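You operate a simulated robot arm through the tools that you are given. There is no shell and no other tool. Be economical: measure what you need, move in short steps, check, and stop when the job is done.

You are at the controls of a simulated robot arm. One attempt, no reset.

Task
Switch the parts wash off, move the blue banded sleeve to the white tray and drain the tub.
Fine: switch off first; rest the lid on the blue mat, then back on.

It is judged by the outcome, as a careful person would: the job done as asked, and still so three seconds after it is handed in. It fails if anything else is knocked over, pushed out of place, dropped, spilled or broken. A push-on lid holds only when it is set on centred and level and pressed home; a screw cap is set on level and turned clockwise until tight.

Robot
A 7-joint arm with a two-finger parallel gripper, fixed in place. Base frame: the origin is at the foot of the arm, x ahead of it, y to its left, z up; the work surface is at about z = 0. Units: mm, degrees, N and s.
With the tool pointing down near the work surface it reaches from about 240 to 620 mm from the base axis. Its first joint turns from -66.0 to 66.0 degrees. Payload 2.6 kg.
The tool frame sits at the grasp point between the pads (the TCP): z along the fingers, y along the line on which they close. The tips reach 30 mm beyond it. The gripper opens to 94 mm. The fingers are 28 mm wide and 10 mm thick; the gripper's body (50 by 96 mm) begins 55 mm behind the TCP.
Orientation is that of the tool frame in the base frame, as a unit quaternion [x, y, z, w]. With the fingers straight down and closing along the base's y, the tool's x points along the base's -x, its y along +y and its z along -z.

Tools
- The arm moves only by the tool jog_arm. Its argument "series" is one flat list of numbers, 7 for each row, row after row: the shift along the base's x, y, z in m, then the turn, a rotation vector about the base's x, y, z in degrees, then the finger opening in m, from 0 to 0.094. In form: [tx, ty, tz, wx, wy, wz, claw, tx, ty, tz, wx, wy, wz, claw, ...]. A call has 1 to 20 rows; each row shifts and turns the commanded pose from where the row before left it. Rows are played at 5 a second. More than 50 mm and 8.6 degrees between two rows, or a gripper value outside its range, and nothing of the call is played. A pose out of reach is approached as far as the arm can. The call stops where the force on the tool passes 40 N (or 10 N more than at its start, if that is more) or the arm is blocked; 0.2 s more then pass. Each finger travels about 72 mm/s and halts on what it meets, pressing with about 42 N; the grip force reading is that of the motor and also rises with nothing between the fingers. The clock runs only during rows and for 0.2 s after the last one: add rows that do not move to give the fingers time. It gives the time, the measured TCP pose, the force on the tool (base axes), the opening and the grip force at its end, in the units of the frame above (readings bear some noise), with the torque about the TCP (base axes, N m) and any sound that the robot's microphone picked up.
- Cameras (640 x 400 px; columns grow to the right, rows downward): "scene" is fixed at [51.2, 445, 563.8]; the picture's right is [-0.60, -0.80, 0.00], its down [-0.46, 0.35, -0.82] and it looks along [0.65, -0.50, -0.57] (base axes); focal length 295 px, centre (320, 200). "wrist" rides on the gripper at [76, 14, -103] in the tool frame; the picture's right is [-0.18, 0.98, 0.00], its down [-0.75, -0.14, -0.64] and it looks along [-0.63, -0.12, 0.77] (tool axes); focal length 243 px, centre (320, 200). There is no depth. A picture from a camera that has moved, and an enlarged one, comes with that camera's place and axes in the base frame and with its lens.
- get_image(camera): a new picture of that camera. It takes no simulated time.
- enlarge(camera, box): a new picture of the part [left, top, right, bottom] of that camera's present view, enlarged. It takes no simulated time.
- job_done(): hands the job in; it is judged then, once.

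Go step by step. Nothing tells you positions but the pictures and the camera data: compare them with the known pose of the tool, close in by small moves and look again before you grip or let go. The budget is 120 turns and 64 pictures, counting those below and the enlarged ones. Unless the task says otherwise, let go and move clear before handing in, and close with one line.

The tools are called after "Emit:" as a command line: name --argument value ..., lists and objects as JSON in quotes. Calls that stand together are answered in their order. jog_arm: Moves the arm, as the interface text tells. Its arguments: {"type":"object","properties":{"series":{"type":"array","items":{"type":"number"}}},"required":["series"]} The other tools are called the same way: get_image (camera) takes a picture; enlarge (camera, box) takes an enlarged picture of a part of a camera's view; job_done () hands the job in.

At the start:

```text
time: 0.0
tcp_pos: [324.6, 81.8, 321.6]
tool_rot: [-0.001, 1.0, 0.0, 0.0]
wrist_force: [0.2, 0.1, -0.6]
ft_torque: [0.0, 0.02, -0.02]
grip_width: 94.0
gripper_force: 0.1
```

scene: 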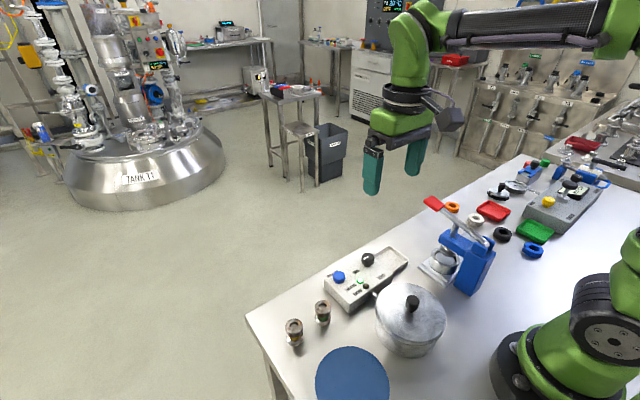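
wrist: 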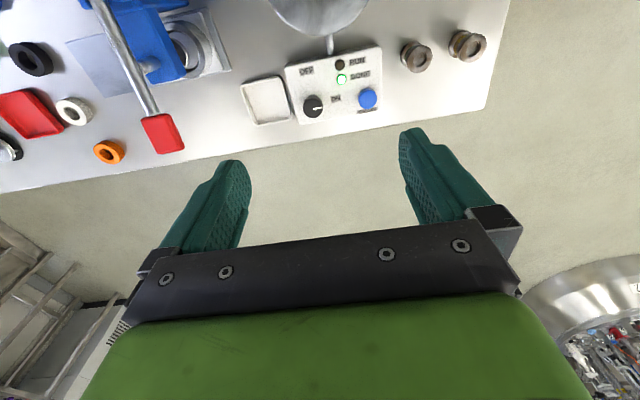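

I see a tub with a lid and black knob, a control box with knob and blue button, a toggle press, and a blue mat. I'll look closer at these before moving.

Emit:
enlarge --camera "scene" --box '[240, 220, 480, 400]'

Emit:
enlarge --camera "wrist" --box '[230, 0, 500, 140]'

Emit:
enlarge --camera "scene" --box '[410, 150, 640, 300]'

```text
2.22 times, centred on (360, 310) of scene
camera zoom: at [51.2, 445.0, 563.8], right [-0.6, -0.8, 0.0], down [-0.46, 0.35, -0.82], along [0.65, -0.5, -0.57], focal length 655 px, centre (231, -44)
```

zoom: 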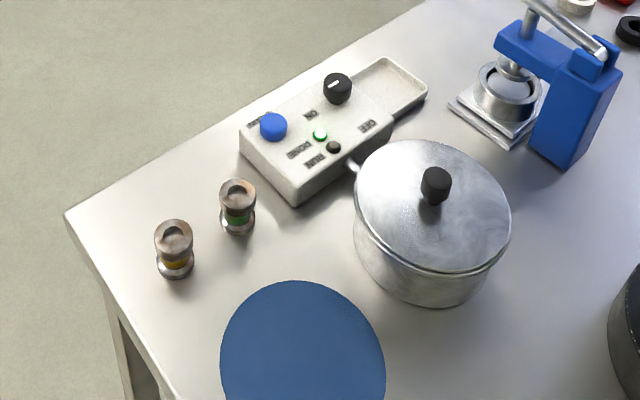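

```text
2.37 times, centred on (365, 70) of wrist
camera zoom: at [246.7, 95.9, 422.3], right [0.18, 0.98, 0.0], down [0.75, -0.14, 0.64], along [0.63, -0.12, -0.77], focal length 575 px, centre (213, 508)
```

zoom: 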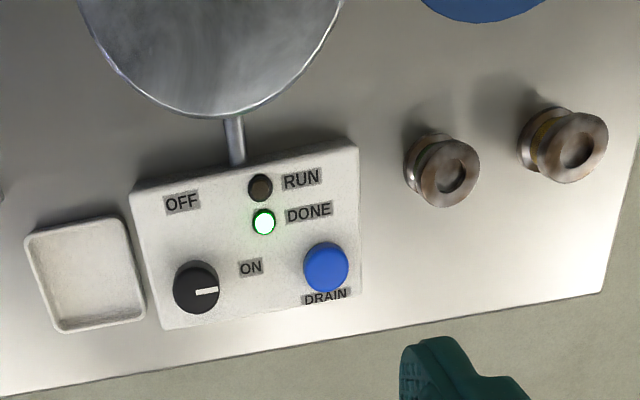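

```text
2.67 times, centred on (525, 225) of scene
camera zoom: at [51.2, 445.0, 563.8], right [-0.6, -0.8, 0.0], down [-0.46, 0.35, -0.82], along [0.65, -0.5, -0.57], focal length 786 px, centre (-227, 133)
```

zoom: 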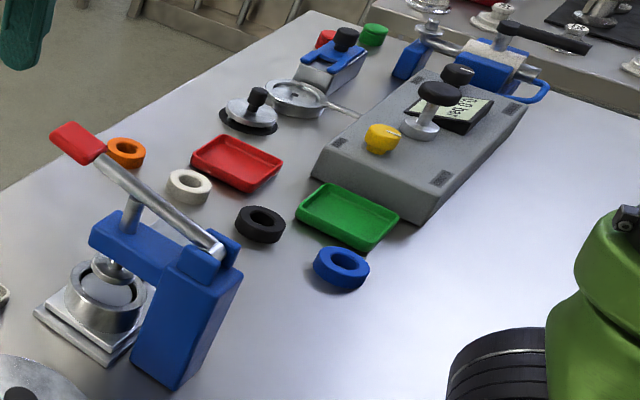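

The wash knob is near (366, 62, about 60), pointing at ON, and OFF is a quarter turn counter-clockwise. The drain button is near (371, 144), and the sleeve must be in the tub near (214, 109). I'll move above the knob.

Emit:
jog_arm --series '[0.0104, -0.005, -0.045, 0, 0, 0, 0.06, 0.0104, -0.005, -0.045, 0, 0, 0, 0.06, 0.0104, -0.005, -0.045, 0, 0, 0, 0.06, 0.0104, -0.005, -0.046, 0, 0, 0, 0.06, 0, 0, 0, 0, 0, 0, 0.06]'

Emit:
get_image --camera "wrist"

Emit:
get_image --camera "scene"

```text
time: 1.2
tcp_pos: [366.5, 61.8, 143.2]
tool_rot: [0.001, 1.0, 0.0, 0.001]
wrist_force: [-0.3, -0.5, -0.6]
ft_torque: [0.01, 0.0, 0.0]
grip_width: 60.0
gripper_force: 0.0
```

```text
58 pictures are left
camera wrist: at [288.2, 76.2, 243.3], right [0.19, 0.98, 0.0], down [0.75, -0.14, 0.64], along [0.63, -0.12, -0.77], focal length 243 px, centre (320, 200)
```

wrist: 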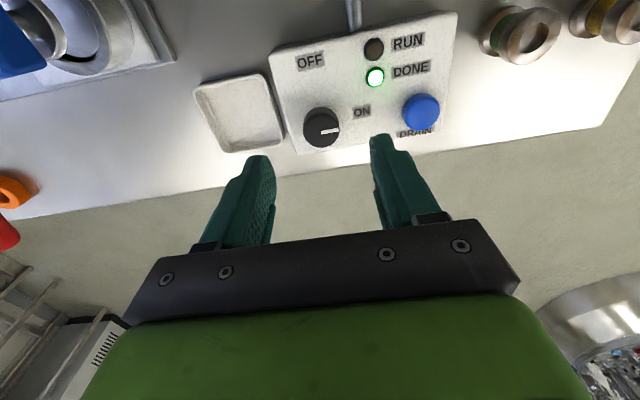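

```text
57 pictures are left
```

scene: 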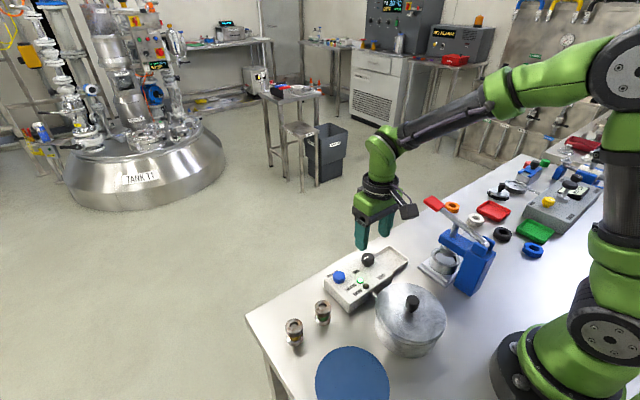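

The gripper is centred over the knob. I'll lower until the fingertips straddle it.

Emit:
jog_arm --series '[0, 0, -0.025, 0, 0, 0, 0.06, -0.001, 0.001, -0.025, 0, 0, 0, 0.06, 0, 0, -0.012, 0, 0, 0, 0.06, 0, 0, 0, 0, 0, 0, 0.06]'

Emit:
enlarge --camera "scene" --box '[310, 210, 430, 320]'

Emit:
enlarge --camera "wrist" --box '[200, 60, 460, 260]'

```text
time: 2.2
tcp_pos: [365.9, 63.6, 80.2]
tool_rot: [0.0, 1.0, 0.0, -0.001]
wrist_force: [-0.1, 0.6, 0.1]
ft_torque: [0.01, -0.03, 0.02]
grip_width: 60.0
gripper_force: 0.2
```

```text
3.64 times, centred on (370, 265) of scene
camera zoom: at [51.2, 445.0, 563.8], right [-0.6, -0.8, 0.0], down [-0.46, 0.35, -0.82], along [0.65, -0.5, -0.57], focal length 1072 px, centre (138, -36)
```

zoom: 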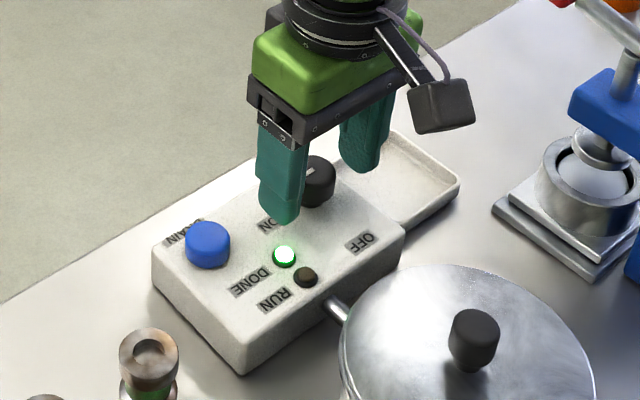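

```text
2.00 times, centred on (330, 160) of wrist
camera zoom: at [287.1, 77.2, 180.3], right [0.18, 0.98, 0.0], down [0.75, -0.14, 0.64], along [0.63, -0.12, -0.77], focal length 485 px, centre (300, 280)
```

zoom: 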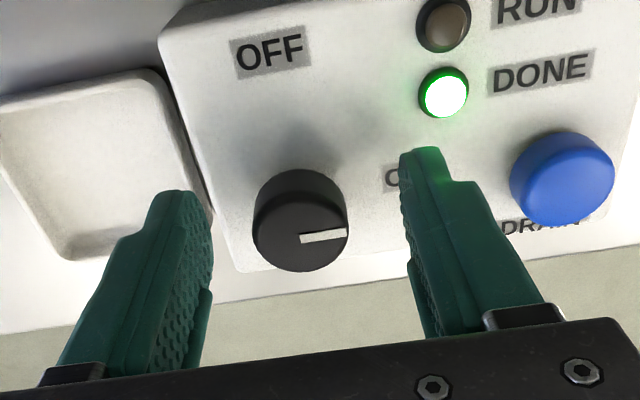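

The knob sits centred between the fingers. I'll lower slightly and close on it.

Emit:
jog_arm --series '[0, 0, -0.005, 0, 0, 0, 0.06, 0, 0, 0, 0, 0, 0, 0.02, 0, 0, 0, 0, 0, 0, 0.02, 0, 0, 0, 0, 0, 0, 0.02]'

```text
time: 3.2
tcp_pos: [365.4, 62.9, 74.5]
tool_rot: [0.0, 1.0, -0.001, 0.0]
wrist_force: [-0.2, -7.9, 0.6]
ft_torque: [-0.06, 0.14, -0.01]
grip_width: 29.6
gripper_force: 44.9
```

The knob is gripped at 29.6 mm. I'll turn it 90° counter-clockwise towards OFF.

Emit:
jog_arm --series '[0, 0, 0, 0, 0, 7.5, 0.02, 0, 0, 0, 0, 0, 7.5, 0.02, 0, 0, 0, 0, 0, 7.5, 0.02, 0, 0, 0, 0, 0, 7.5, 0.02, 0, 0, 0, 0, 0, 7.5, 0.02, 0, 0, 0, 0, 0, 7.5, 0.02, 0, 0, 0, 0, 0, 7.5, 0.02, 0, 0, 0, 0, 0, 7.5, 0.02, 0, 0, 0, 0, 0, 7.5, 0.02, 0, 0, 0, 0, 0, 7.5, 0.02, 0, 0, 0, 0, 0, 7.5, 0.02, 0, 0, 0, 0, 0, 7.5, 0.02, 0, 0, 0, 0, 0, 0, 0.02]'

Emit:
enlarge --camera "scene" --box '[310, 210, 430, 320]'

```text
time: 4.2
tcp_pos: [365.3, 58.5, 75.8]
tool_rot: [-0.249, 0.968, -0.002, 0.0]
wrist_force: [-1.7, -0.8, 0.8]
ft_torque: [0.25, -0.16, 0.0]
grip_width: 29.7
gripper_force: 44.9
stopped in row 5: the force on the tool passed its limit at 41 N (the readings are from after the stop); the commanded pose is now the measured one
```

```text
3.64 times, centred on (370, 265) of scene
camera zoom: at [51.1, 445.0, 563.8], right [-0.6, -0.8, 0.0], down [-0.46, 0.35, -0.82], along [0.65, -0.5, -0.57], focal length 1072 px, centre (138, -36)
```

zoom: 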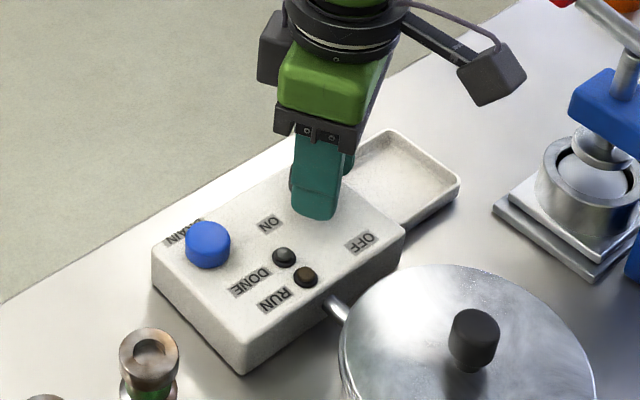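

The DONE light went out, so the switch may have snapped over. I'll open and rise to check the knob's pointer.

Emit:
jog_arm --series '[0, 0, 0, 0, 0, 0, 0.06, 0, 0, 0, 0, 0, 0, 0.06, 0, 0, 0, 0, 0, 0, 0.06, 0, 0, 0.03, 0, 0, 0, 0.06, 0, 0, 0.03, 0, 0, 0, 0.06, 0, 0, 0, 0, 0, 0, 0.06]'

Emit:
get_image --camera "wrist"

Emit:
enlarge --camera "scene" --box '[310, 210, 430, 320]'

```text
time: 5.6
tcp_pos: [366.3, 59.7, 134.9]
tool_rot: [-0.25, 0.968, -0.002, -0.001]
wrist_force: [-0.2, 0.3, 0.0]
ft_torque: [0.06, 0.03, 0.0]
grip_width: 60.0
gripper_force: 0.0
```

```text
53 pictures are left
camera wrist: at [290.5, 34.9, 235.0], right [-0.31, 0.95, 0.0], down [0.73, 0.24, 0.64], along [0.61, 0.2, -0.77], focal length 243 px, centre (320, 200)
```

wrist: 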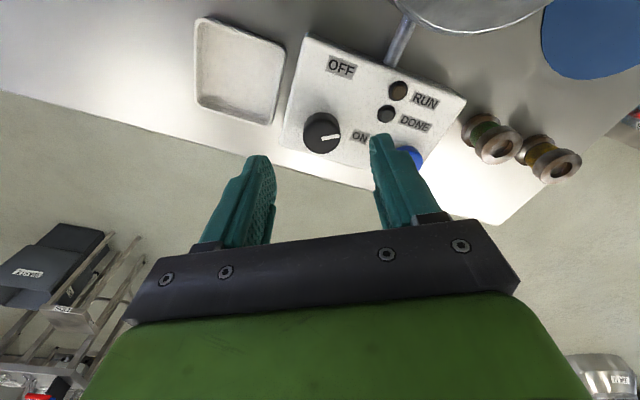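

```text
3.64 times, centred on (370, 265) of scene
camera zoom: at [51.2, 445.0, 563.8], right [-0.6, -0.8, 0.0], down [-0.46, 0.35, -0.82], along [0.65, -0.5, -0.57], focal length 1072 px, centre (138, -36)
```

zoom: 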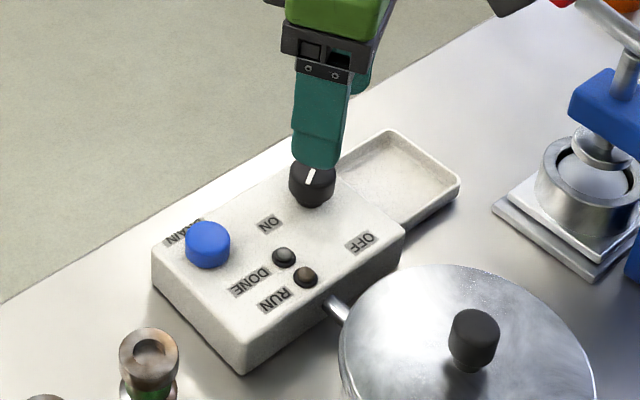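

The pointer has moved only about 30–35° and the knob centre is near (366.4, 62). I'll re-centre, grip again and continue in smaller steps.

Emit:
jog_arm --series '[0, 0.002, 0, 0, 0, 0, 0.06, 0, 0, -0.03, 0, 0, 0, 0.06, 0, 0, -0.03, 0, 0, 0, 0.06, 0, 0, 0, 0, 0, 0, 0.06, 0, 0, 0, 0, 0, 0, 0.02, 0, 0, 0, 0, 0, 0, 0.02, 0, 0, 0, 0, 0, 0, 0.02]'

```text
time: 7.2
tcp_pos: [366.1, 59.1, 74.1]
tool_rot: [-0.249, 0.969, -0.004, 0.0]
wrist_force: [11.4, -17.9, -12.4]
ft_torque: [0.11, -0.28, -0.11]
grip_width: 29.8
gripper_force: 45.4
```

The grip pulls the tool towards -y, so the knob's centre is nearer y = 59. I'll relax the command that way and then turn.

Emit:
jog_arm --series '[0.001, -0.003, 0.001, 0, 0, 0, 0.02, 0, 0, 0, 0, 0, 0, 0.02]'

```text
time: 7.9
tcp_pos: [366.0, 58.6, 73.4]
tool_rot: [-0.25, 0.968, -0.001, -0.001]
wrist_force: [1.9, 1.1, -0.7]
ft_torque: [-0.12, 0.39, -0.03]
grip_width: 29.8
gripper_force: 45.0
stopped in row 2: the force on the tool passed its limit at 41 N (the readings are from after the stop); the commanded pose is now the measured one
```

Forces are near zero now. I'll turn in 5° steps.

Emit:
jog_arm --series '[0, 0, 0, 0, 0, 5, 0.02, 0, 0, 0, 0, 0, 5, 0.02, 0, 0, 0, 0, 0, 5, 0.02, 0, 0, 0, 0, 0, 5, 0.02, 0, 0, 0, 0, 0, 0, 0.02]'

```text
time: 9.1
tcp_pos: [367.4, 56.4, 73.4]
tool_rot: [-0.416, 0.91, -0.003, 0.0]
wrist_force: [13.3, -16.7, -15.5]
ft_torque: [0.29, -0.44, -0.17]
grip_width: 29.6
gripper_force: 45.0
```

The pointer should be about 50° round. The offset force is growing along the closing axis, so I'll open, rise and look before gripping again.

Emit:
jog_arm --series '[0, 0, 0, 0, 0, 0, 0.06, 0, 0, 0, 0, 0, 0, 0.06, 0, 0, 0, 0, 0, 0, 0.06, 0, 0, 0.03, 0, 0, 0, 0.06, 0, 0, 0, 0, 0, 0, 0.06]'

Emit:
enlarge --camera "wrist" --box '[200, 60, 460, 260]'

```text
time: 10.3
tcp_pos: [366.8, 59.1, 103.6]
tool_rot: [-0.415, 0.91, -0.001, -0.001]
wrist_force: [-0.1, 1.2, -0.2]
ft_torque: [0.0, -0.03, -0.03]
grip_width: 60.3
gripper_force: 0.1
```

```text
2.00 times, centred on (330, 160) of wrist
camera zoom: at [303.8, 11.6, 205.0], right [-0.62, 0.78, 0.0], down [0.6, 0.48, 0.64], along [0.5, 0.4, -0.77], focal length 485 px, centre (300, 280)
```

zoom: 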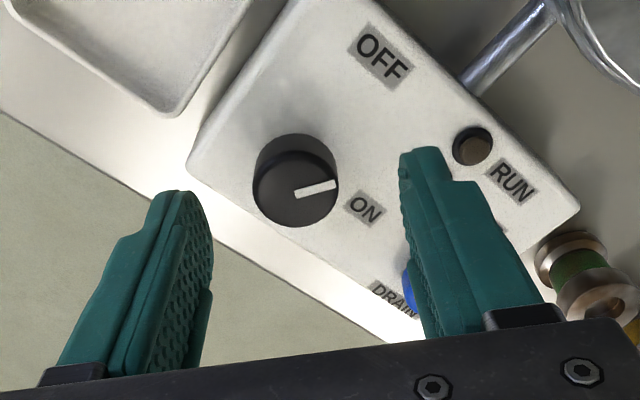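

The pointer is about two thirds of the way round, and the knob's centre is at (367.5, 61.7). I'll centre there, grip again and turn on towards OFF.

Emit:
jog_arm --series '[0.0006, 0.0024, 0, 0, 0, 0, 0.06, 0, 0, -0.028, 0, 0, 0, 0.06, 0, 0, 0, 0, 0, 0, 0.06, 0, 0, 0, 0, 0, 0, 0.025, 0, 0, 0, 0, 0, 0, 0.025, 0, 0, 0, 0, 0, 0, 0.025, 0, 0, 0, 0, 0, 5, 0.025, 0, 0, 0, 0, 0, 5, 0.025, 0, 0, 0, 0, 0, 5, 0.025, 0, 0, 0, 0, 0, 5, 0.025, 0, 0, 0, 0, 0, 5, 0.025]'

Emit:
enlarge --camera "scene" --box '[310, 210, 430, 320]'

```text
time: 12.7
tcp_pos: [368.4, 60.7, 75.8]
tool_rot: [-0.603, 0.798, -0.002, 0.001]
wrist_force: [17.8, -9.1, -7.5]
ft_torque: [-0.01, -0.18, -0.02]
grip_width: 36.1
gripper_force: 9.4
```

```text
3.64 times, centred on (370, 265) of scene
camera zoom: at [51.2, 445.0, 563.8], right [-0.6, -0.8, 0.0], down [-0.46, 0.35, -0.82], along [0.65, -0.5, -0.57], focal length 1072 px, centre (138, -36)
```

zoom: 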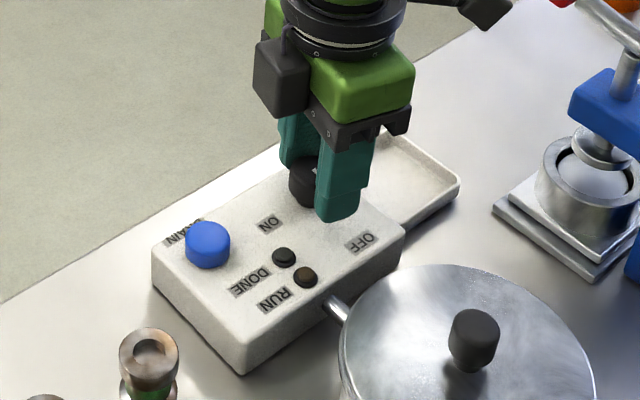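

The opening reads 36 mm with low force, so the fingers may have slid. I'll open, rise and check.

Emit:
jog_arm --series '[0, 0, 0, 0, 0, 0, 0.06, 0, 0, 0, 0, 0, 0, 0.06, 0, 0, 0, 0, 0, 0, 0.06, 0, 0, 0.03, 0, 0, 0, 0.06, 0, 0, 0, 0, 0, 0, 0.06]'

Emit:
enlarge --camera "wrist" --box '[200, 60, 460, 260]'

```text
time: 13.9
tcp_pos: [367.0, 61.4, 106.6]
tool_rot: [-0.602, 0.798, -0.001, 0.0]
wrist_force: [-0.6, 0.2, 0.6]
ft_torque: [0.0, 0.01, 0.01]
grip_width: 60.4
gripper_force: 0.1
```

```text
2.00 times, centred on (330, 160) of wrist
camera zoom: at [330.7, -7.0, 207.1], right [-0.89, 0.45, 0.0], down [0.34, 0.69, 0.64], along [0.29, 0.57, -0.77], focal length 485 px, centre (300, 280)
```

zoom: 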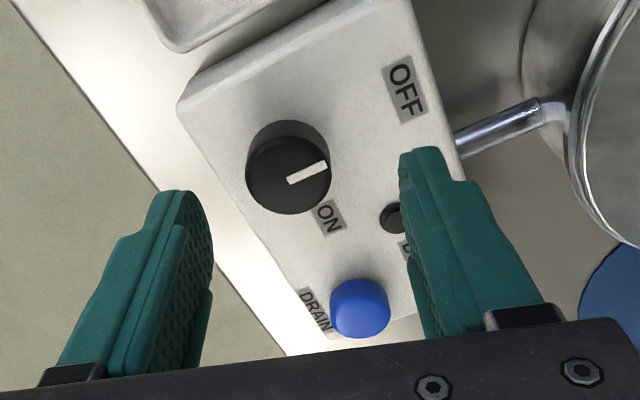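

The pointer now lies along -x at OFF and both lamps are out, so the wash is off. I'll rise, turn the tool back and go over the tub lid.

Emit:
jog_arm --series '[0, 0, 0.031, 0, 0, -7.4, 0.06, 0, 0, 0.031, 0, 0, -7.4, 0.06, 0, 0, 0.031, 0, 0, -7.4, 0.06, 0, 0, 0.03, 0, 0, -7.4, 0.06, -0.025, 0.008, 0, 0, 0, -7.4, 0.06, -0.025, 0.008, 0, 0, 0, -7.4, 0.06, -0.025, 0.008, 0, 0, 0, -7.4, 0.06, -0.025, 0.008, 0, 0, 0, -7.4, 0.06, -0.025, 0.008, 0, 0, 0, -7.4, 0.06, -0.025, 0.007, 0, 0, 0, -7.4, 0.06, 0, 0, 0, 0, 0, 0, 0.06]'

Emit:
get_image --camera "wrist"

Emit:
get_image --camera "scene"

```text
time: 16.3
tcp_pos: [216.0, 107.2, 229.7]
tool_rot: [0.0, 1.0, -0.001, 0.0]
wrist_force: [0.5, -0.4, 0.0]
ft_torque: [-0.01, 0.03, 0.04]
grip_width: 60.0
gripper_force: 0.0
```

```text
48 pictures are left
camera wrist: at [139.1, 122.7, 330.0], right [0.19, 0.98, 0.0], down [0.75, -0.14, 0.64], along [0.63, -0.12, -0.77], focal length 243 px, centre (320, 200)
```

wrist: 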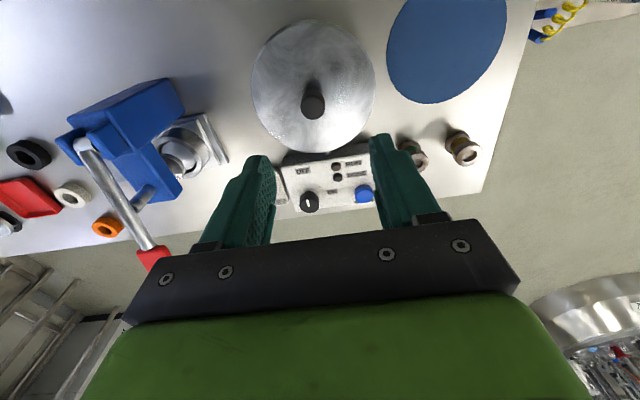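

```text
47 pictures are left
```

scene: 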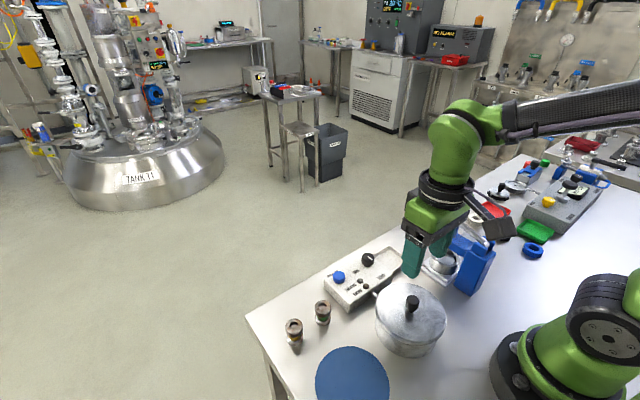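

The lid knob's top is near (215, 103, 102). I'll drop to just above it and look again.

Emit:
jog_arm --series '[-0.001, -0.004, -0.04, 0, 0, 0, 0.06, 0, 0, -0.045, 0, 0, 0, 0.06, 0, 0, 0, 0, 0, 0, 0.06]'

Emit:
get_image --camera "wrist"

Emit:
enlarge --camera "scene" --box '[340, 220, 480, 380]'

```text
time: 17.1
tcp_pos: [217.3, 105.3, 143.6]
tool_rot: [0.0, 1.0, -0.001, -0.001]
wrist_force: [0.1, 0.5, 0.6]
ft_torque: [-0.02, -0.01, 0.05]
grip_width: 60.0
gripper_force: 0.0
```

```text
46 pictures are left
camera wrist: at [138.7, 118.6, 245.3], right [0.18, 0.98, 0.0], down [0.75, -0.14, 0.64], along [0.63, -0.12, -0.77], focal length 243 px, centre (320, 200)
```

wrist: 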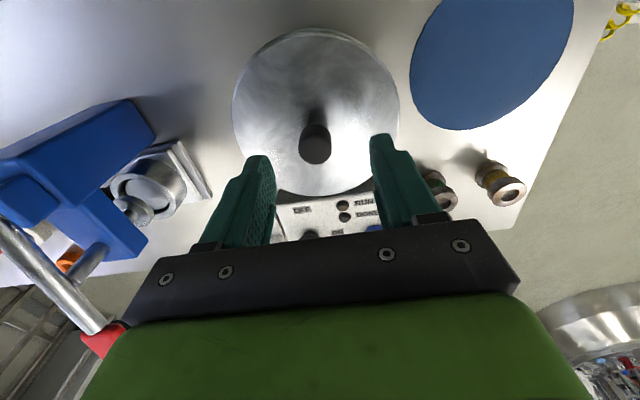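

```text
2.50 times, centred on (410, 300) of scene
camera zoom: at [51.2, 445.0, 563.8], right [-0.6, -0.8, 0.0], down [-0.46, 0.35, -0.82], along [0.65, -0.5, -0.57], focal length 737 px, centre (95, -50)
```

zoom: 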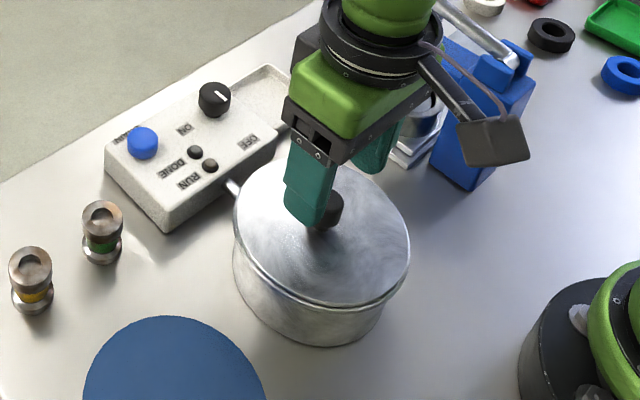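

Lid centre is about (213, 103). I'll lower to straddle the knob and check before closing.

Emit:
jog_arm --series '[-0.0015, -0.0015, -0.012, 0, 0, 0, 0.06, 0, 0, -0.012, 0, 0, 0, 0.06, 0, 0, 0, 0, 0, 0, 0.06]'

Emit:
enlarge --camera "wrist" --box '[190, 20, 450, 240]'

Emit:
enlarge --camera "scene" --box '[360, 250, 460, 350]'

```text
time: 17.9
tcp_pos: [214.1, 103.5, 120.1]
tool_rot: [0.0, 1.0, -0.001, 0.0]
wrist_force: [0.1, -0.3, -0.8]
ft_torque: [-0.03, 0.0, 0.04]
grip_width: 60.0
gripper_force: 0.3
```

```text
1.82 times, centred on (320, 130) of wrist
camera zoom: at [137.2, 117.0, 221.0], right [0.18, 0.98, 0.0], down [0.75, -0.14, 0.64], along [0.63, -0.12, -0.77], focal length 441 px, centre (320, 327)
```

zoom: 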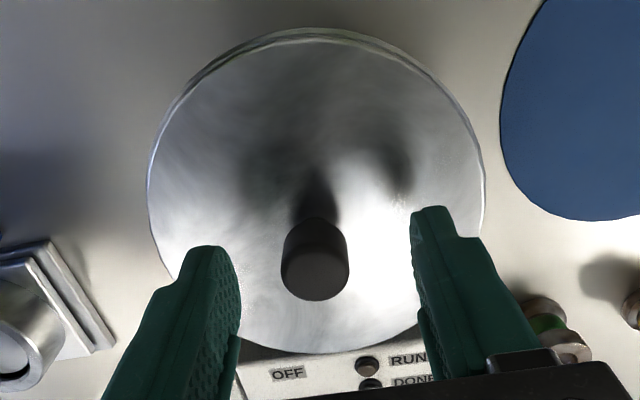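

```text
4.00 times, centred on (410, 300) of scene
camera zoom: at [51.2, 445.0, 563.8], right [-0.6, -0.8, 0.0], down [-0.46, 0.35, -0.82], along [0.65, -0.5, -0.57], focal length 1179 px, centre (-40, -200)
```

zoom: 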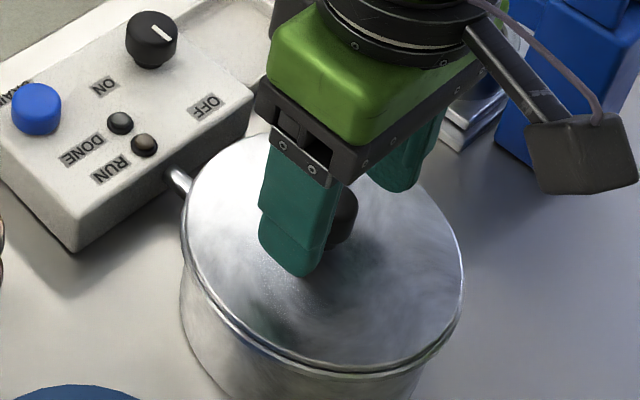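

The knob is between the fingers, about 1.5 mm to one side. I'll correct, lower 4 mm and close.

Emit:
jog_arm --series '[-0.0005, -0.0015, -0.004, 0, 0, 0, 0.06, 0, 0, 0, 0, 0, 0, 0.02, 0, 0, 0, 0, 0, 0, 0.02, 0, 0, 0, 0, 0, 0, 0.02, 0, 0, 0, 0, 0, 0, 0.02]'

```text
time: 19.1
tcp_pos: [214.0, 101.9, 116.8]
tool_rot: [-0.002, 1.0, 0.0, -0.001]
wrist_force: [0.7, 0.0, -0.4]
ft_torque: [-0.01, 0.05, 0.04]
grip_width: 22.9
gripper_force: 41.8
heard: snap
```

I heard a snap when the fingers closed, so I'll check the lid before lifting.

Emit:
enlarge --camera "scene" --box '[300, 220, 480, 380]'

Emit:
enlarge --camera "wrist" --box '[190, 20, 450, 240]'

```text
2.50 times, centred on (390, 300) of scene
camera zoom: at [51.2, 445.0, 563.8], right [-0.6, -0.8, 0.0], down [-0.46, 0.35, -0.82], along [0.65, -0.5, -0.57], focal length 737 px, centre (145, -50)
```

zoom: 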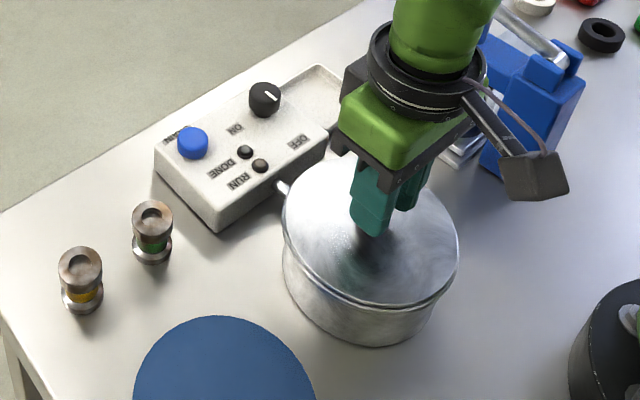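

```text
1.82 times, centred on (320, 130) of wrist
camera zoom: at [136.5, 115.7, 216.9], right [0.18, 0.98, 0.0], down [0.76, -0.14, 0.64], along [0.63, -0.12, -0.77], focal length 441 px, centre (320, 327)
```

zoom: 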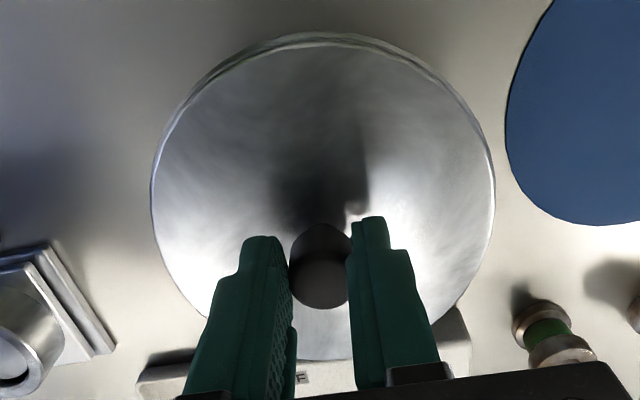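

The lid looks in place and the knob is held. I'll lift straight up slowly.

Emit:
jog_arm --series '[0, 0, 0.004, 0, 0, 0, 0.02, 0, 0, 0.006, 0, 0, 0, 0.02, 0, 0, 0.01, 0, 0, 0, 0.02, 0, 0, 0.02, 0, 0, 0, 0.02, 0, 0, 0.02, 0, 0, 0, 0.02, 0, 0, 0, 0, 0, 0, 0.02]'

Emit:
get_image --camera "scene"

```text
time: 20.5
tcp_pos: [214.4, 101.1, 175.3]
tool_rot: [0.001, 1.0, -0.002, -0.001]
wrist_force: [0.1, -0.4, 0.1]
ft_torque: [0.0, -0.02, 0.03]
grip_width: 19.9
gripper_force: 0.0
```

```text
40 pictures are left
```

scene: 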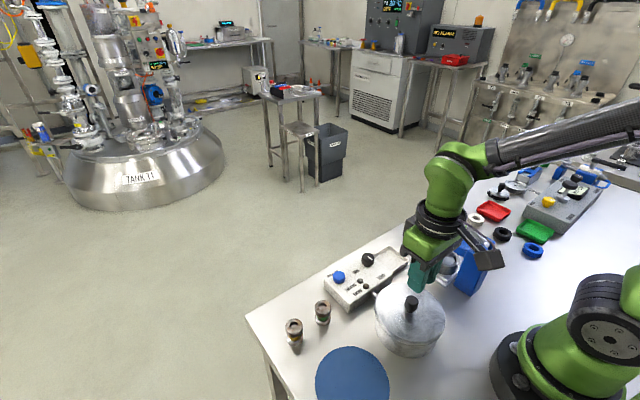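

The fingers slipped off the knob, so the lid holds fairly tight. I'll go back down with a deeper grip, lowering until the tips just touch the lid.

Emit:
jog_arm --series '[0, 0, 0, 0, 0, 0, 0.05, 0, 0, -0.03, 0, 0, 0, 0.05, 0, 0, -0.03, 0, 0, 0, 0.05, 0, 0, -0.002, 0, 0, 0, 0.05, 0, 0, -0.002, 0, 0, 0, 0.05, 0, 0, 0, 0, 0, 0, 0.05]'

Emit:
enlarge --camera "wrist" --box '[190, 20, 450, 240]'

```text
time: 21.9
tcp_pos: [212.8, 101.8, 111.9]
tool_rot: [-0.001, 1.0, -0.002, -0.001]
wrist_force: [-0.3, 1.0, 0.0]
ft_torque: [-0.02, -0.04, -0.02]
grip_width: 49.9
gripper_force: 0.1
```

```text
1.82 times, centred on (320, 130) of wrist
camera zoom: at [136.1, 116.1, 211.8], right [0.18, 0.98, 0.0], down [0.76, -0.14, 0.64], along [0.63, -0.12, -0.77], focal length 441 px, centre (320, 327)
```

zoom: 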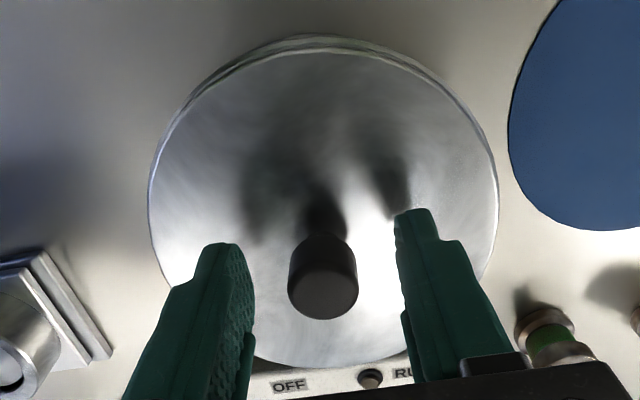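

The tips are still above the plate and the knob is centred. I'll creep lower to feel for it.

Emit:
jog_arm --series '[0, 0, -0.002, 0, 0, 0, 0.05, 0, 0, -0.001, 0, 0, 0, 0.05, 0, 0, -0.001, 0, 0, 0, 0.05, 0, 0, -0.001, 0, 0, 0, 0.05, 0, 0, 0, 0, 0, 0, 0.05]'

```text
time: 23.1
tcp_pos: [214.0, 102.4, 106.6]
tool_rot: [-0.001, 1.0, -0.001, -0.001]
wrist_force: [-0.6, 0.0, 0.3]
ft_torque: [0.0, -0.02, 0.0]
grip_width: 50.1
gripper_force: 0.0
```

Emit:
jog_arm --series '[0, 0, -0.001, 0, 0, 0, 0.05, 0, 0, -0.001, 0, 0, 0, 0.05, 0, 0, -0.001, 0, 0, 0, 0.05, 0, 0, 0, 0, 0, 0, 0.05]'

Emit:
enlarge --camera "scene" --box '[360, 250, 460, 350]'

```text
time: 24.1
tcp_pos: [213.3, 101.5, 104.9]
tool_rot: [0.0, 1.0, -0.002, -0.001]
wrist_force: [0.3, -0.1, -0.2]
ft_torque: [-0.05, 0.0, -0.01]
grip_width: 49.9
gripper_force: 0.0
```

```text
4.00 times, centred on (410, 300) of scene
camera zoom: at [51.2, 445.0, 563.8], right [-0.6, -0.8, 0.0], down [-0.46, 0.35, -0.82], along [0.65, -0.5, -0.57], focal length 1179 px, centre (-40, -200)
```

zoom: 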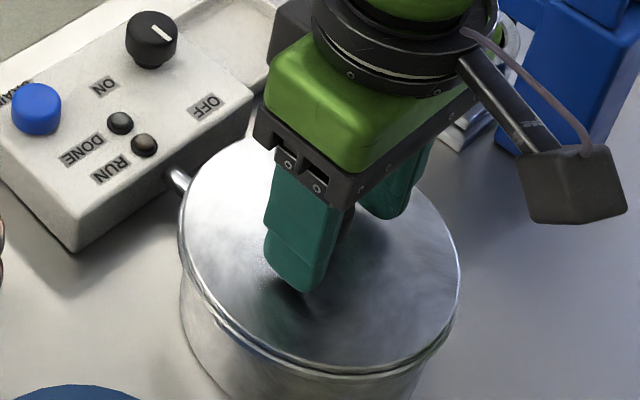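

The tips are about 28 mm below the knob's top and close to the lid. I'll close here and test lift slowly.

Emit:
jog_arm --series '[0, 0, 0, 0, 0, 0, 0.0, 0, 0, 0, 0, 0, 0, 0.0, 0, 0, 0, 0, 0, 0, 0.0, 0, 0, 0, 0, 0, 0, 0.0]'

Emit:
jog_arm --series '[0, 0, 0.002, 0, 0, 0, 0.0, 0, 0, 0.002, 0, 0, 0, 0.0, 0, 0, 0.003, 0, 0, 0, 0.0, 0, 0, 0.003, 0, 0, 0, 0.0, 0, 0, 0, 0, 0, 0, 0.0]'

Emit:
enlarge --camera "scene" --box '[360, 250, 460, 350]'

```text
time: 25.1
tcp_pos: [214.6, 100.3, 104.6]
tool_rot: [0.001, 1.0, -0.004, -0.002]
wrist_force: [-6.0, -24.5, 15.4]
ft_torque: [-0.28, 0.03, -0.17]
grip_width: 22.7
gripper_force: 41.7
heard: snap
```

```text
time: 26.3
tcp_pos: [214.1, 100.9, 113.4]
tool_rot: [0.0, 1.0, -0.002, -0.001]
wrist_force: [-0.7, -0.1, -0.7]
ft_torque: [-0.02, -0.01, 0.01]
grip_width: 22.8
gripper_force: 42.1
heard: snap
```

```text
4.00 times, centred on (410, 300) of scene
camera zoom: at [51.2, 445.0, 563.8], right [-0.6, -0.8, 0.0], down [-0.46, 0.35, -0.82], along [0.65, -0.5, -0.57], focal length 1179 px, centre (-40, -200)
```

zoom: 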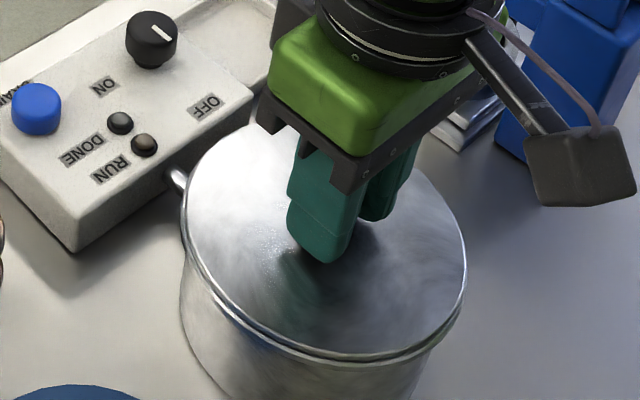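

The knob is still held and the lid edge seems to have risen. I'll lift on and check.

Emit:
jog_arm --series '[0, 0, 0.01, 0, 0, 0, 0.0, 0, 0, 0.015, 0, 0, 0, 0.0, 0, 0, 0.015, 0, 0, 0, 0.0, 0, 0, 0, 0, 0, 0, 0.0]'

Emit:
enlarge --camera "scene" --box '[300, 220, 480, 380]'

```text
time: 27.3
tcp_pos: [214.3, 101.1, 154.9]
tool_rot: [0.0, 1.0, -0.001, -0.001]
wrist_force: [0.7, -0.4, -1.1]
ft_torque: [0.04, 0.01, -0.01]
grip_width: 22.9
gripper_force: 42.2
```

```text
2.50 times, centred on (390, 300) of scene
camera zoom: at [51.2, 445.0, 563.8], right [-0.6, -0.8, 0.0], down [-0.46, 0.35, -0.82], along [0.65, -0.5, -0.57], focal length 737 px, centre (145, -50)
```

zoom: 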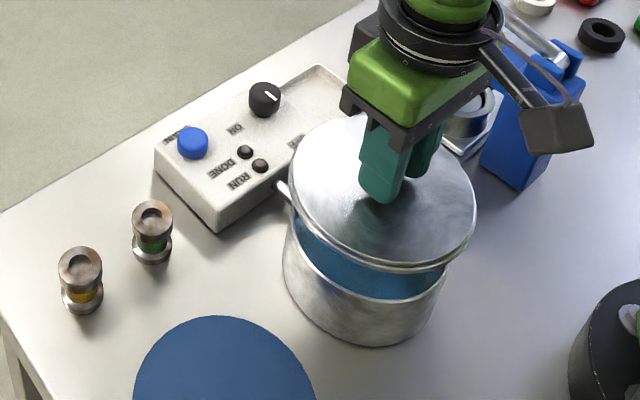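

The lid is off and level, and the tub holds water. I'll carry the lid to the mat at about (208, 254).

Emit:
jog_arm --series '[0, 0, 0.02, 0, 0, 0, 0, -0.001, 0.02, 0.01, 0, 0, 0, 0, -0.001, 0.027, 0, 0, 0, 0, 0, -0.001, 0.027, 0, 0, 0, 0, 0, -0.001, 0.027, 0, 0, 0, 0, 0, -0.001, 0.027, 0, 0, 0, 0, 0, -0.001, 0.025, 0, 0, 0, 0, 0, 0, 0, -0.03, 0, 0, 0, 0, 0, 0, -0.03, 0, 0, 0, 0, 0, 0, 0, 0, 0, 0, 0]'

Emit:
get_image --camera "scene"

Emit:
get_image --camera "wrist"

```text
time: 29.5
tcp_pos: [208.4, 255.4, 123.3]
tool_rot: [0.0, 1.0, -0.001, 0.0]
wrist_force: [-0.4, -0.5, -0.8]
ft_torque: [0.01, 0.0, -0.01]
grip_width: 22.9
gripper_force: 42.0
```

```text
35 pictures are left
```

scene: 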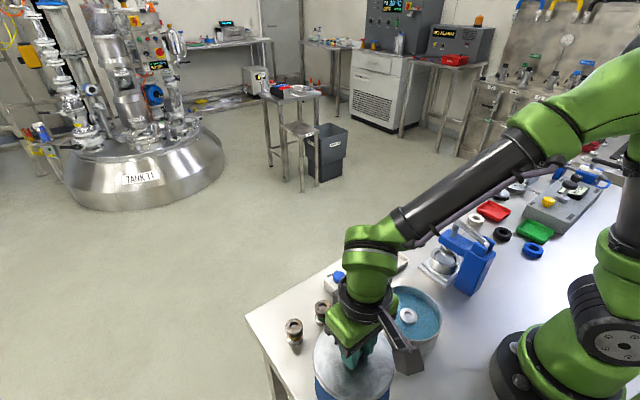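

```text
34 pictures are left
camera wrist: at [129.9, 269.1, 224.2], right [0.18, 0.98, 0.0], down [0.75, -0.14, 0.64], along [0.63, -0.12, -0.77], focal length 243 px, centre (320, 200)
```

wrist: 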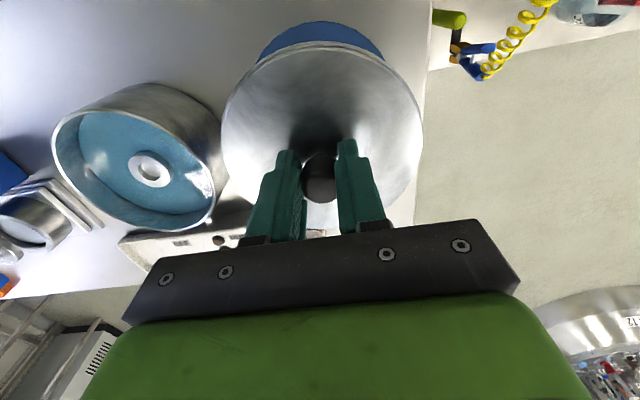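

The lid is over the mat. The sleeve stands in the tub with its top just visible. I'll lower the lid until it touches.

Emit:
jog_arm --series '[0, 0, -0.03, 0, 0, 0, 0, 0, 0, -0.03, 0, 0, 0, 0, 0, 0, -0.005, 0, 0, 0, 0, 0, 0, -0.004, 0, 0, 0, 0, 0, 0, -0.003, 0, 0, 0, 0, 0, 0, -0.003, 0, 0, 0, 0, 0, 0, -0.003, 0, 0, 0, 0, 0, 0, 0, 0, 0, 0, 0]'

Emit:
enlarge --camera "scene" --box '[270, 280, 450, 400]'

```text
time: 31.4
tcp_pos: [207.8, 253.6, 47.4]
tool_rot: [0.002, 1.0, -0.001, -0.001]
wrist_force: [-0.3, -2.9, 1.9]
ft_torque: [0.14, 0.0, -0.04]
grip_width: 22.5
gripper_force: 41.9
stopped in row 8: the force on the tool passed its limit at 42 N (the readings are from after the stop); the commanded pose is now the measured one
```

```text
3.33 times, centred on (360, 340) of scene
camera zoom: at [51.2, 445.0, 563.8], right [-0.6, -0.8, 0.0], down [-0.46, 0.35, -0.82], along [0.65, -0.5, -0.57], focal length 982 px, centre (187, -267)
```

zoom: 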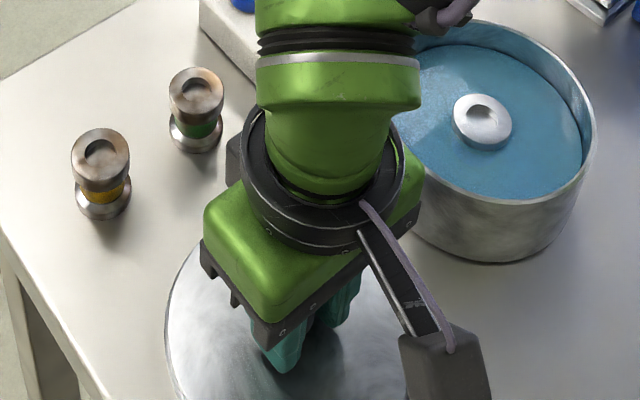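

The lid is on the mat with TCP at z ≈ 47. I'll release and rise.

Emit:
jog_arm --series '[0, 0, 0, 0, 0, 0, 0.05, 0, 0, 0, 0, 0, 0, 0.05, 0, 0, 0, 0, 0, 0, 0.05, 0, 0, 0.03, 0, 0, 0, 0.05, 0, 0, 0.04, 0, 0, 0, 0.05, 0, 0, 0.04, 0, 0, 0, 0.05, 0, 0, 0.04, 0, 0, 0, 0.05, 0, 0, 0, 0, 0, 0, 0.05]'

Emit:
get_image --camera "wrist"

```text
time: 33.2
tcp_pos: [208.3, 255.2, 197.8]
tool_rot: [0.001, 1.0, -0.001, 0.0]
wrist_force: [1.0, -0.4, 0.0]
ft_torque: [-0.02, -0.06, -0.03]
grip_width: 50.1
gripper_force: 0.1
```

```text
32 pictures are left
camera wrist: at [130.4, 269.5, 297.4], right [0.19, 0.98, 0.0], down [0.75, -0.14, 0.64], along [0.63, -0.12, -0.77], focal length 243 px, centre (320, 200)
```

wrist: 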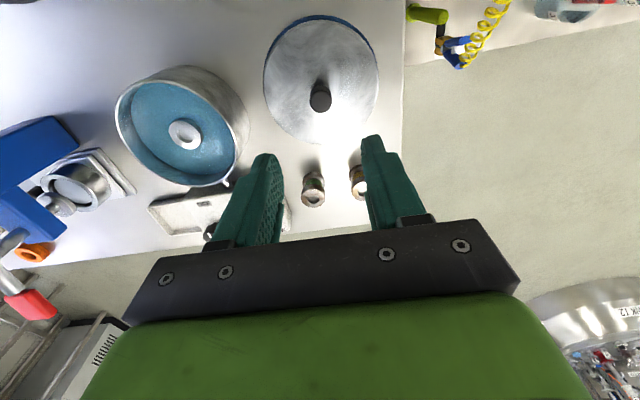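

The lid rests cleanly on the mat. Now I'll go over the tub to see the sleeve.

Emit:
jog_arm --series '[0.001, -0.027, 0, 0, 0, 0, 0.07, 0.001, -0.027, 0, 0, 0, 0, 0.07, 0.001, -0.027, 0, 0, 0, 0, 0.07, 0.002, -0.027, 0, 0, 0, 0, 0.07, 0.002, -0.027, -0.02, 0, 0, 0, 0.07, 0.001, -0.023, -0.02, 0, 0, 0, 0.07, 0, 0, 0, 0, 0, 0, 0.07]'

Emit:
get_image --camera "wrist"

Emit:
enlarge --camera "scene" --box '[280, 260, 460, 400]'

```text
time: 34.8
tcp_pos: [215.7, 95.7, 157.5]
tool_rot: [0.001, 1.0, -0.001, -0.001]
wrist_force: [-0.1, 0.6, 0.3]
ft_torque: [-0.02, -0.02, 0.0]
grip_width: 69.8
gripper_force: 0.1
```

```text
31 pictures are left
camera wrist: at [138.3, 110.4, 258.0], right [0.19, 0.98, 0.0], down [0.75, -0.14, 0.64], along [0.63, -0.12, -0.77], focal length 243 px, centre (320, 200)
```

wrist: 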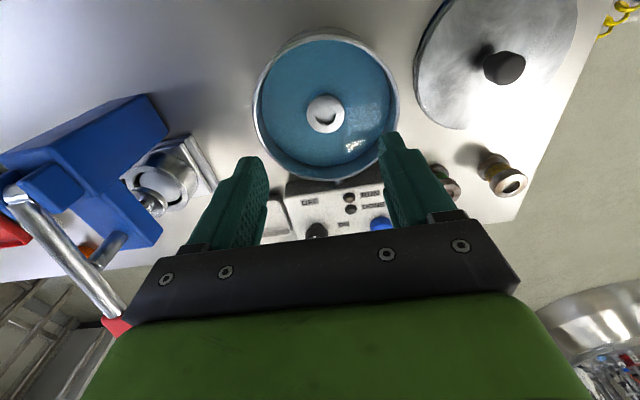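

```text
2.86 times, centred on (370, 330) of scene
camera zoom: at [51.2, 445.0, 563.8], right [-0.6, -0.8, 0.0], down [-0.46, 0.35, -0.82], along [0.65, -0.5, -0.57], focal length 842 px, centre (177, -171)
```

zoom: 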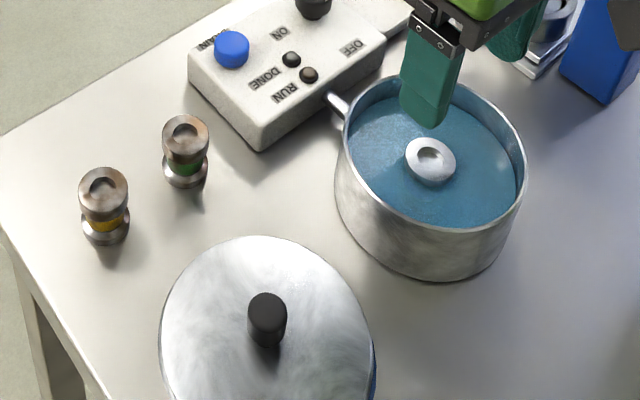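

The sleeve's top is near (215, 101, 56). I'll centre over it, drop partway, and check again.

Emit:
jog_arm --series '[0.0005, 0.0045, -0.02, 0, 0, 0, 0.064, 0, 0, -0.02, 0, 0, 0, 0.064, 0, 0, -0.02, 0, 0, 0, 0.064, 0, 0, 0, 0, 0, 0, 0.064]'

Emit:
get_image --camera "wrist"

Emit:
enlarge --camera "scene" --box '[340, 240, 480, 360]'

```text
time: 35.8
tcp_pos: [216.9, 101.4, 97.0]
tool_rot: [0.001, 1.0, -0.001, -0.001]
wrist_force: [-0.1, -0.5, -0.1]
ft_torque: [0.0, 0.0, 0.0]
grip_width: 64.2
gripper_force: 0.0
```

```text
29 pictures are left
camera wrist: at [138.3, 115.3, 197.9], right [0.19, 0.98, 0.0], down [0.75, -0.14, 0.64], along [0.63, -0.12, -0.77], focal length 243 px, centre (320, 200)
```

wrist: 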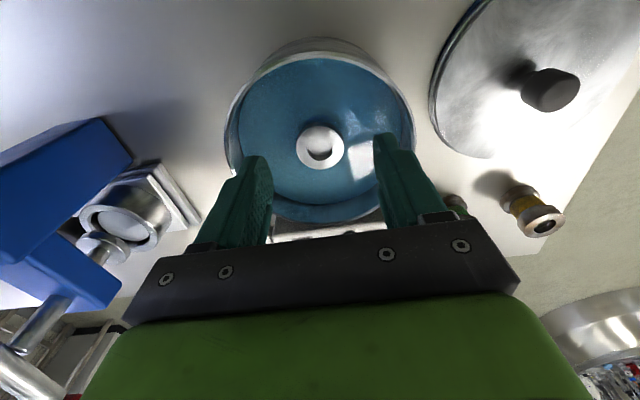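

```text
3.33 times, centred on (410, 300) of scene
camera zoom: at [51.2, 445.0, 563.8], right [-0.6, -0.8, 0.0], down [-0.46, 0.35, -0.82], along [0.65, -0.5, -0.57], focal length 982 px, centre (20, -133)
```

zoom: 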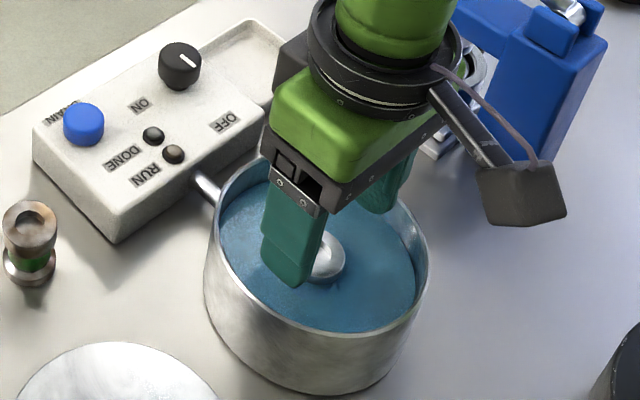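

The sleeve is centred between the fingers. I'll go down and close on it.

Emit:
jog_arm --series '[-0.001, 0, -0.015, 0, 0, 0, 0.064, 0, 0, -0.015, 0, 0, 0, 0.064, 0, 0, -0.01, 0, 0, 0, 0.064, 0, 0, -0.008, 0, 0, 0, 0.064, 0, 0, 0, 0, 0, 0, 0.064, 0, 0, 0, 0, 0, 0, 0.02, 0, 0, 0, 0, 0, 0, 0.02, 0, 0, 0, 0, 0, 0, 0.02, 0, 0, 0, 0, 0, 0, 0.02]'

Emit:
enlarge --camera "wrist" --box '[190, 40, 450, 240]'

```text
time: 37.8
tcp_pos: [215.7, 101.6, 48.4]
tool_rot: [0.0, 1.0, 0.0, -0.001]
wrist_force: [-0.3, 0.8, 1.3]
ft_torque: [0.02, -0.01, -0.02]
grip_width: 34.3
gripper_force: 42.0
```

```text
2.00 times, centred on (320, 140) of wrist
camera zoom: at [137.0, 115.9, 149.8], right [0.19, 0.98, 0.0], down [0.75, -0.14, 0.64], along [0.63, -0.12, -0.77], focal length 485 px, centre (320, 320)
```

zoom: 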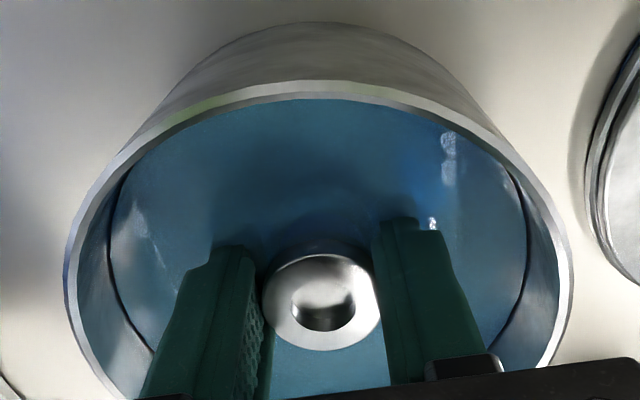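

The sleeve is gripped at 34.3 mm. I'll lift slowly and check its band.

Emit:
jog_arm --series '[0, 0, 0.005, 0, 0, 0, 0.02, 0, 0, 0.01, 0, 0, 0, 0.02, 0, 0, 0.015, 0, 0, 0, 0.02, 0, 0, 0.015, 0, 0, 0, 0.02, 0, 0, 0.02, 0, 0, 0, 0.02, 0, 0, 0.02, 0, 0, 0, 0.02, 0, 0, 0.015, 0, 0, 0, 0.02, 0, 0, 0, 0, 0, 0, 0.02, 0, 0, 0, 0, 0, 0, 0.02, 0, 0, 0, 0, 0, 0, 0.02]'

Emit:
enlarge --camera "scene" --box '[320, 220, 480, 360]'

Emit:
get_image --camera "wrist"

```text
time: 40.0
tcp_pos: [215.2, 100.2, 150.6]
tool_rot: [0.001, 1.0, -0.001, 0.0]
wrist_force: [0.2, 0.9, -1.0]
ft_torque: [0.0, 0.04, 0.01]
grip_width: 34.4
gripper_force: 41.8
```

```text
2.86 times, centred on (400, 290) of scene
camera zoom: at [51.2, 445.0, 563.8], right [-0.6, -0.8, 0.0], down [-0.46, 0.35, -0.82], along [0.65, -0.5, -0.57], focal length 842 px, centre (91, -57)
```

zoom: 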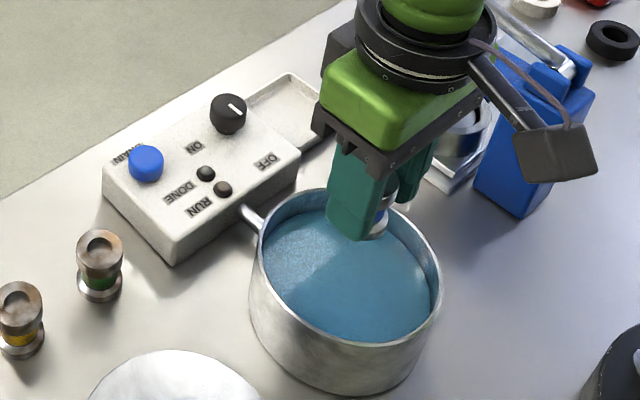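

```text
25 pictures are left
camera wrist: at [137.6, 115.7, 249.9], right [0.19, 0.98, 0.0], down [0.75, -0.14, 0.64], along [0.63, -0.12, -0.77], focal length 243 px, centre (320, 200)
```

wrist: 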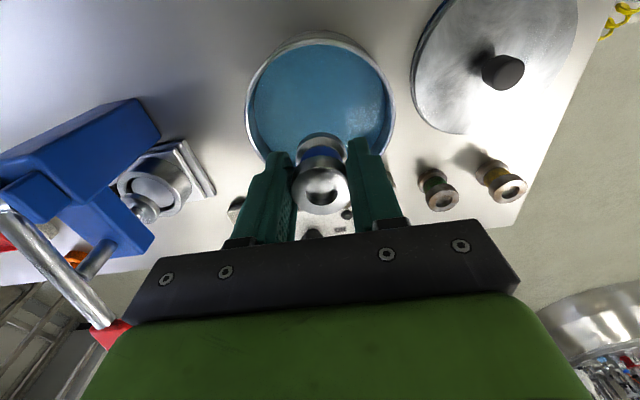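

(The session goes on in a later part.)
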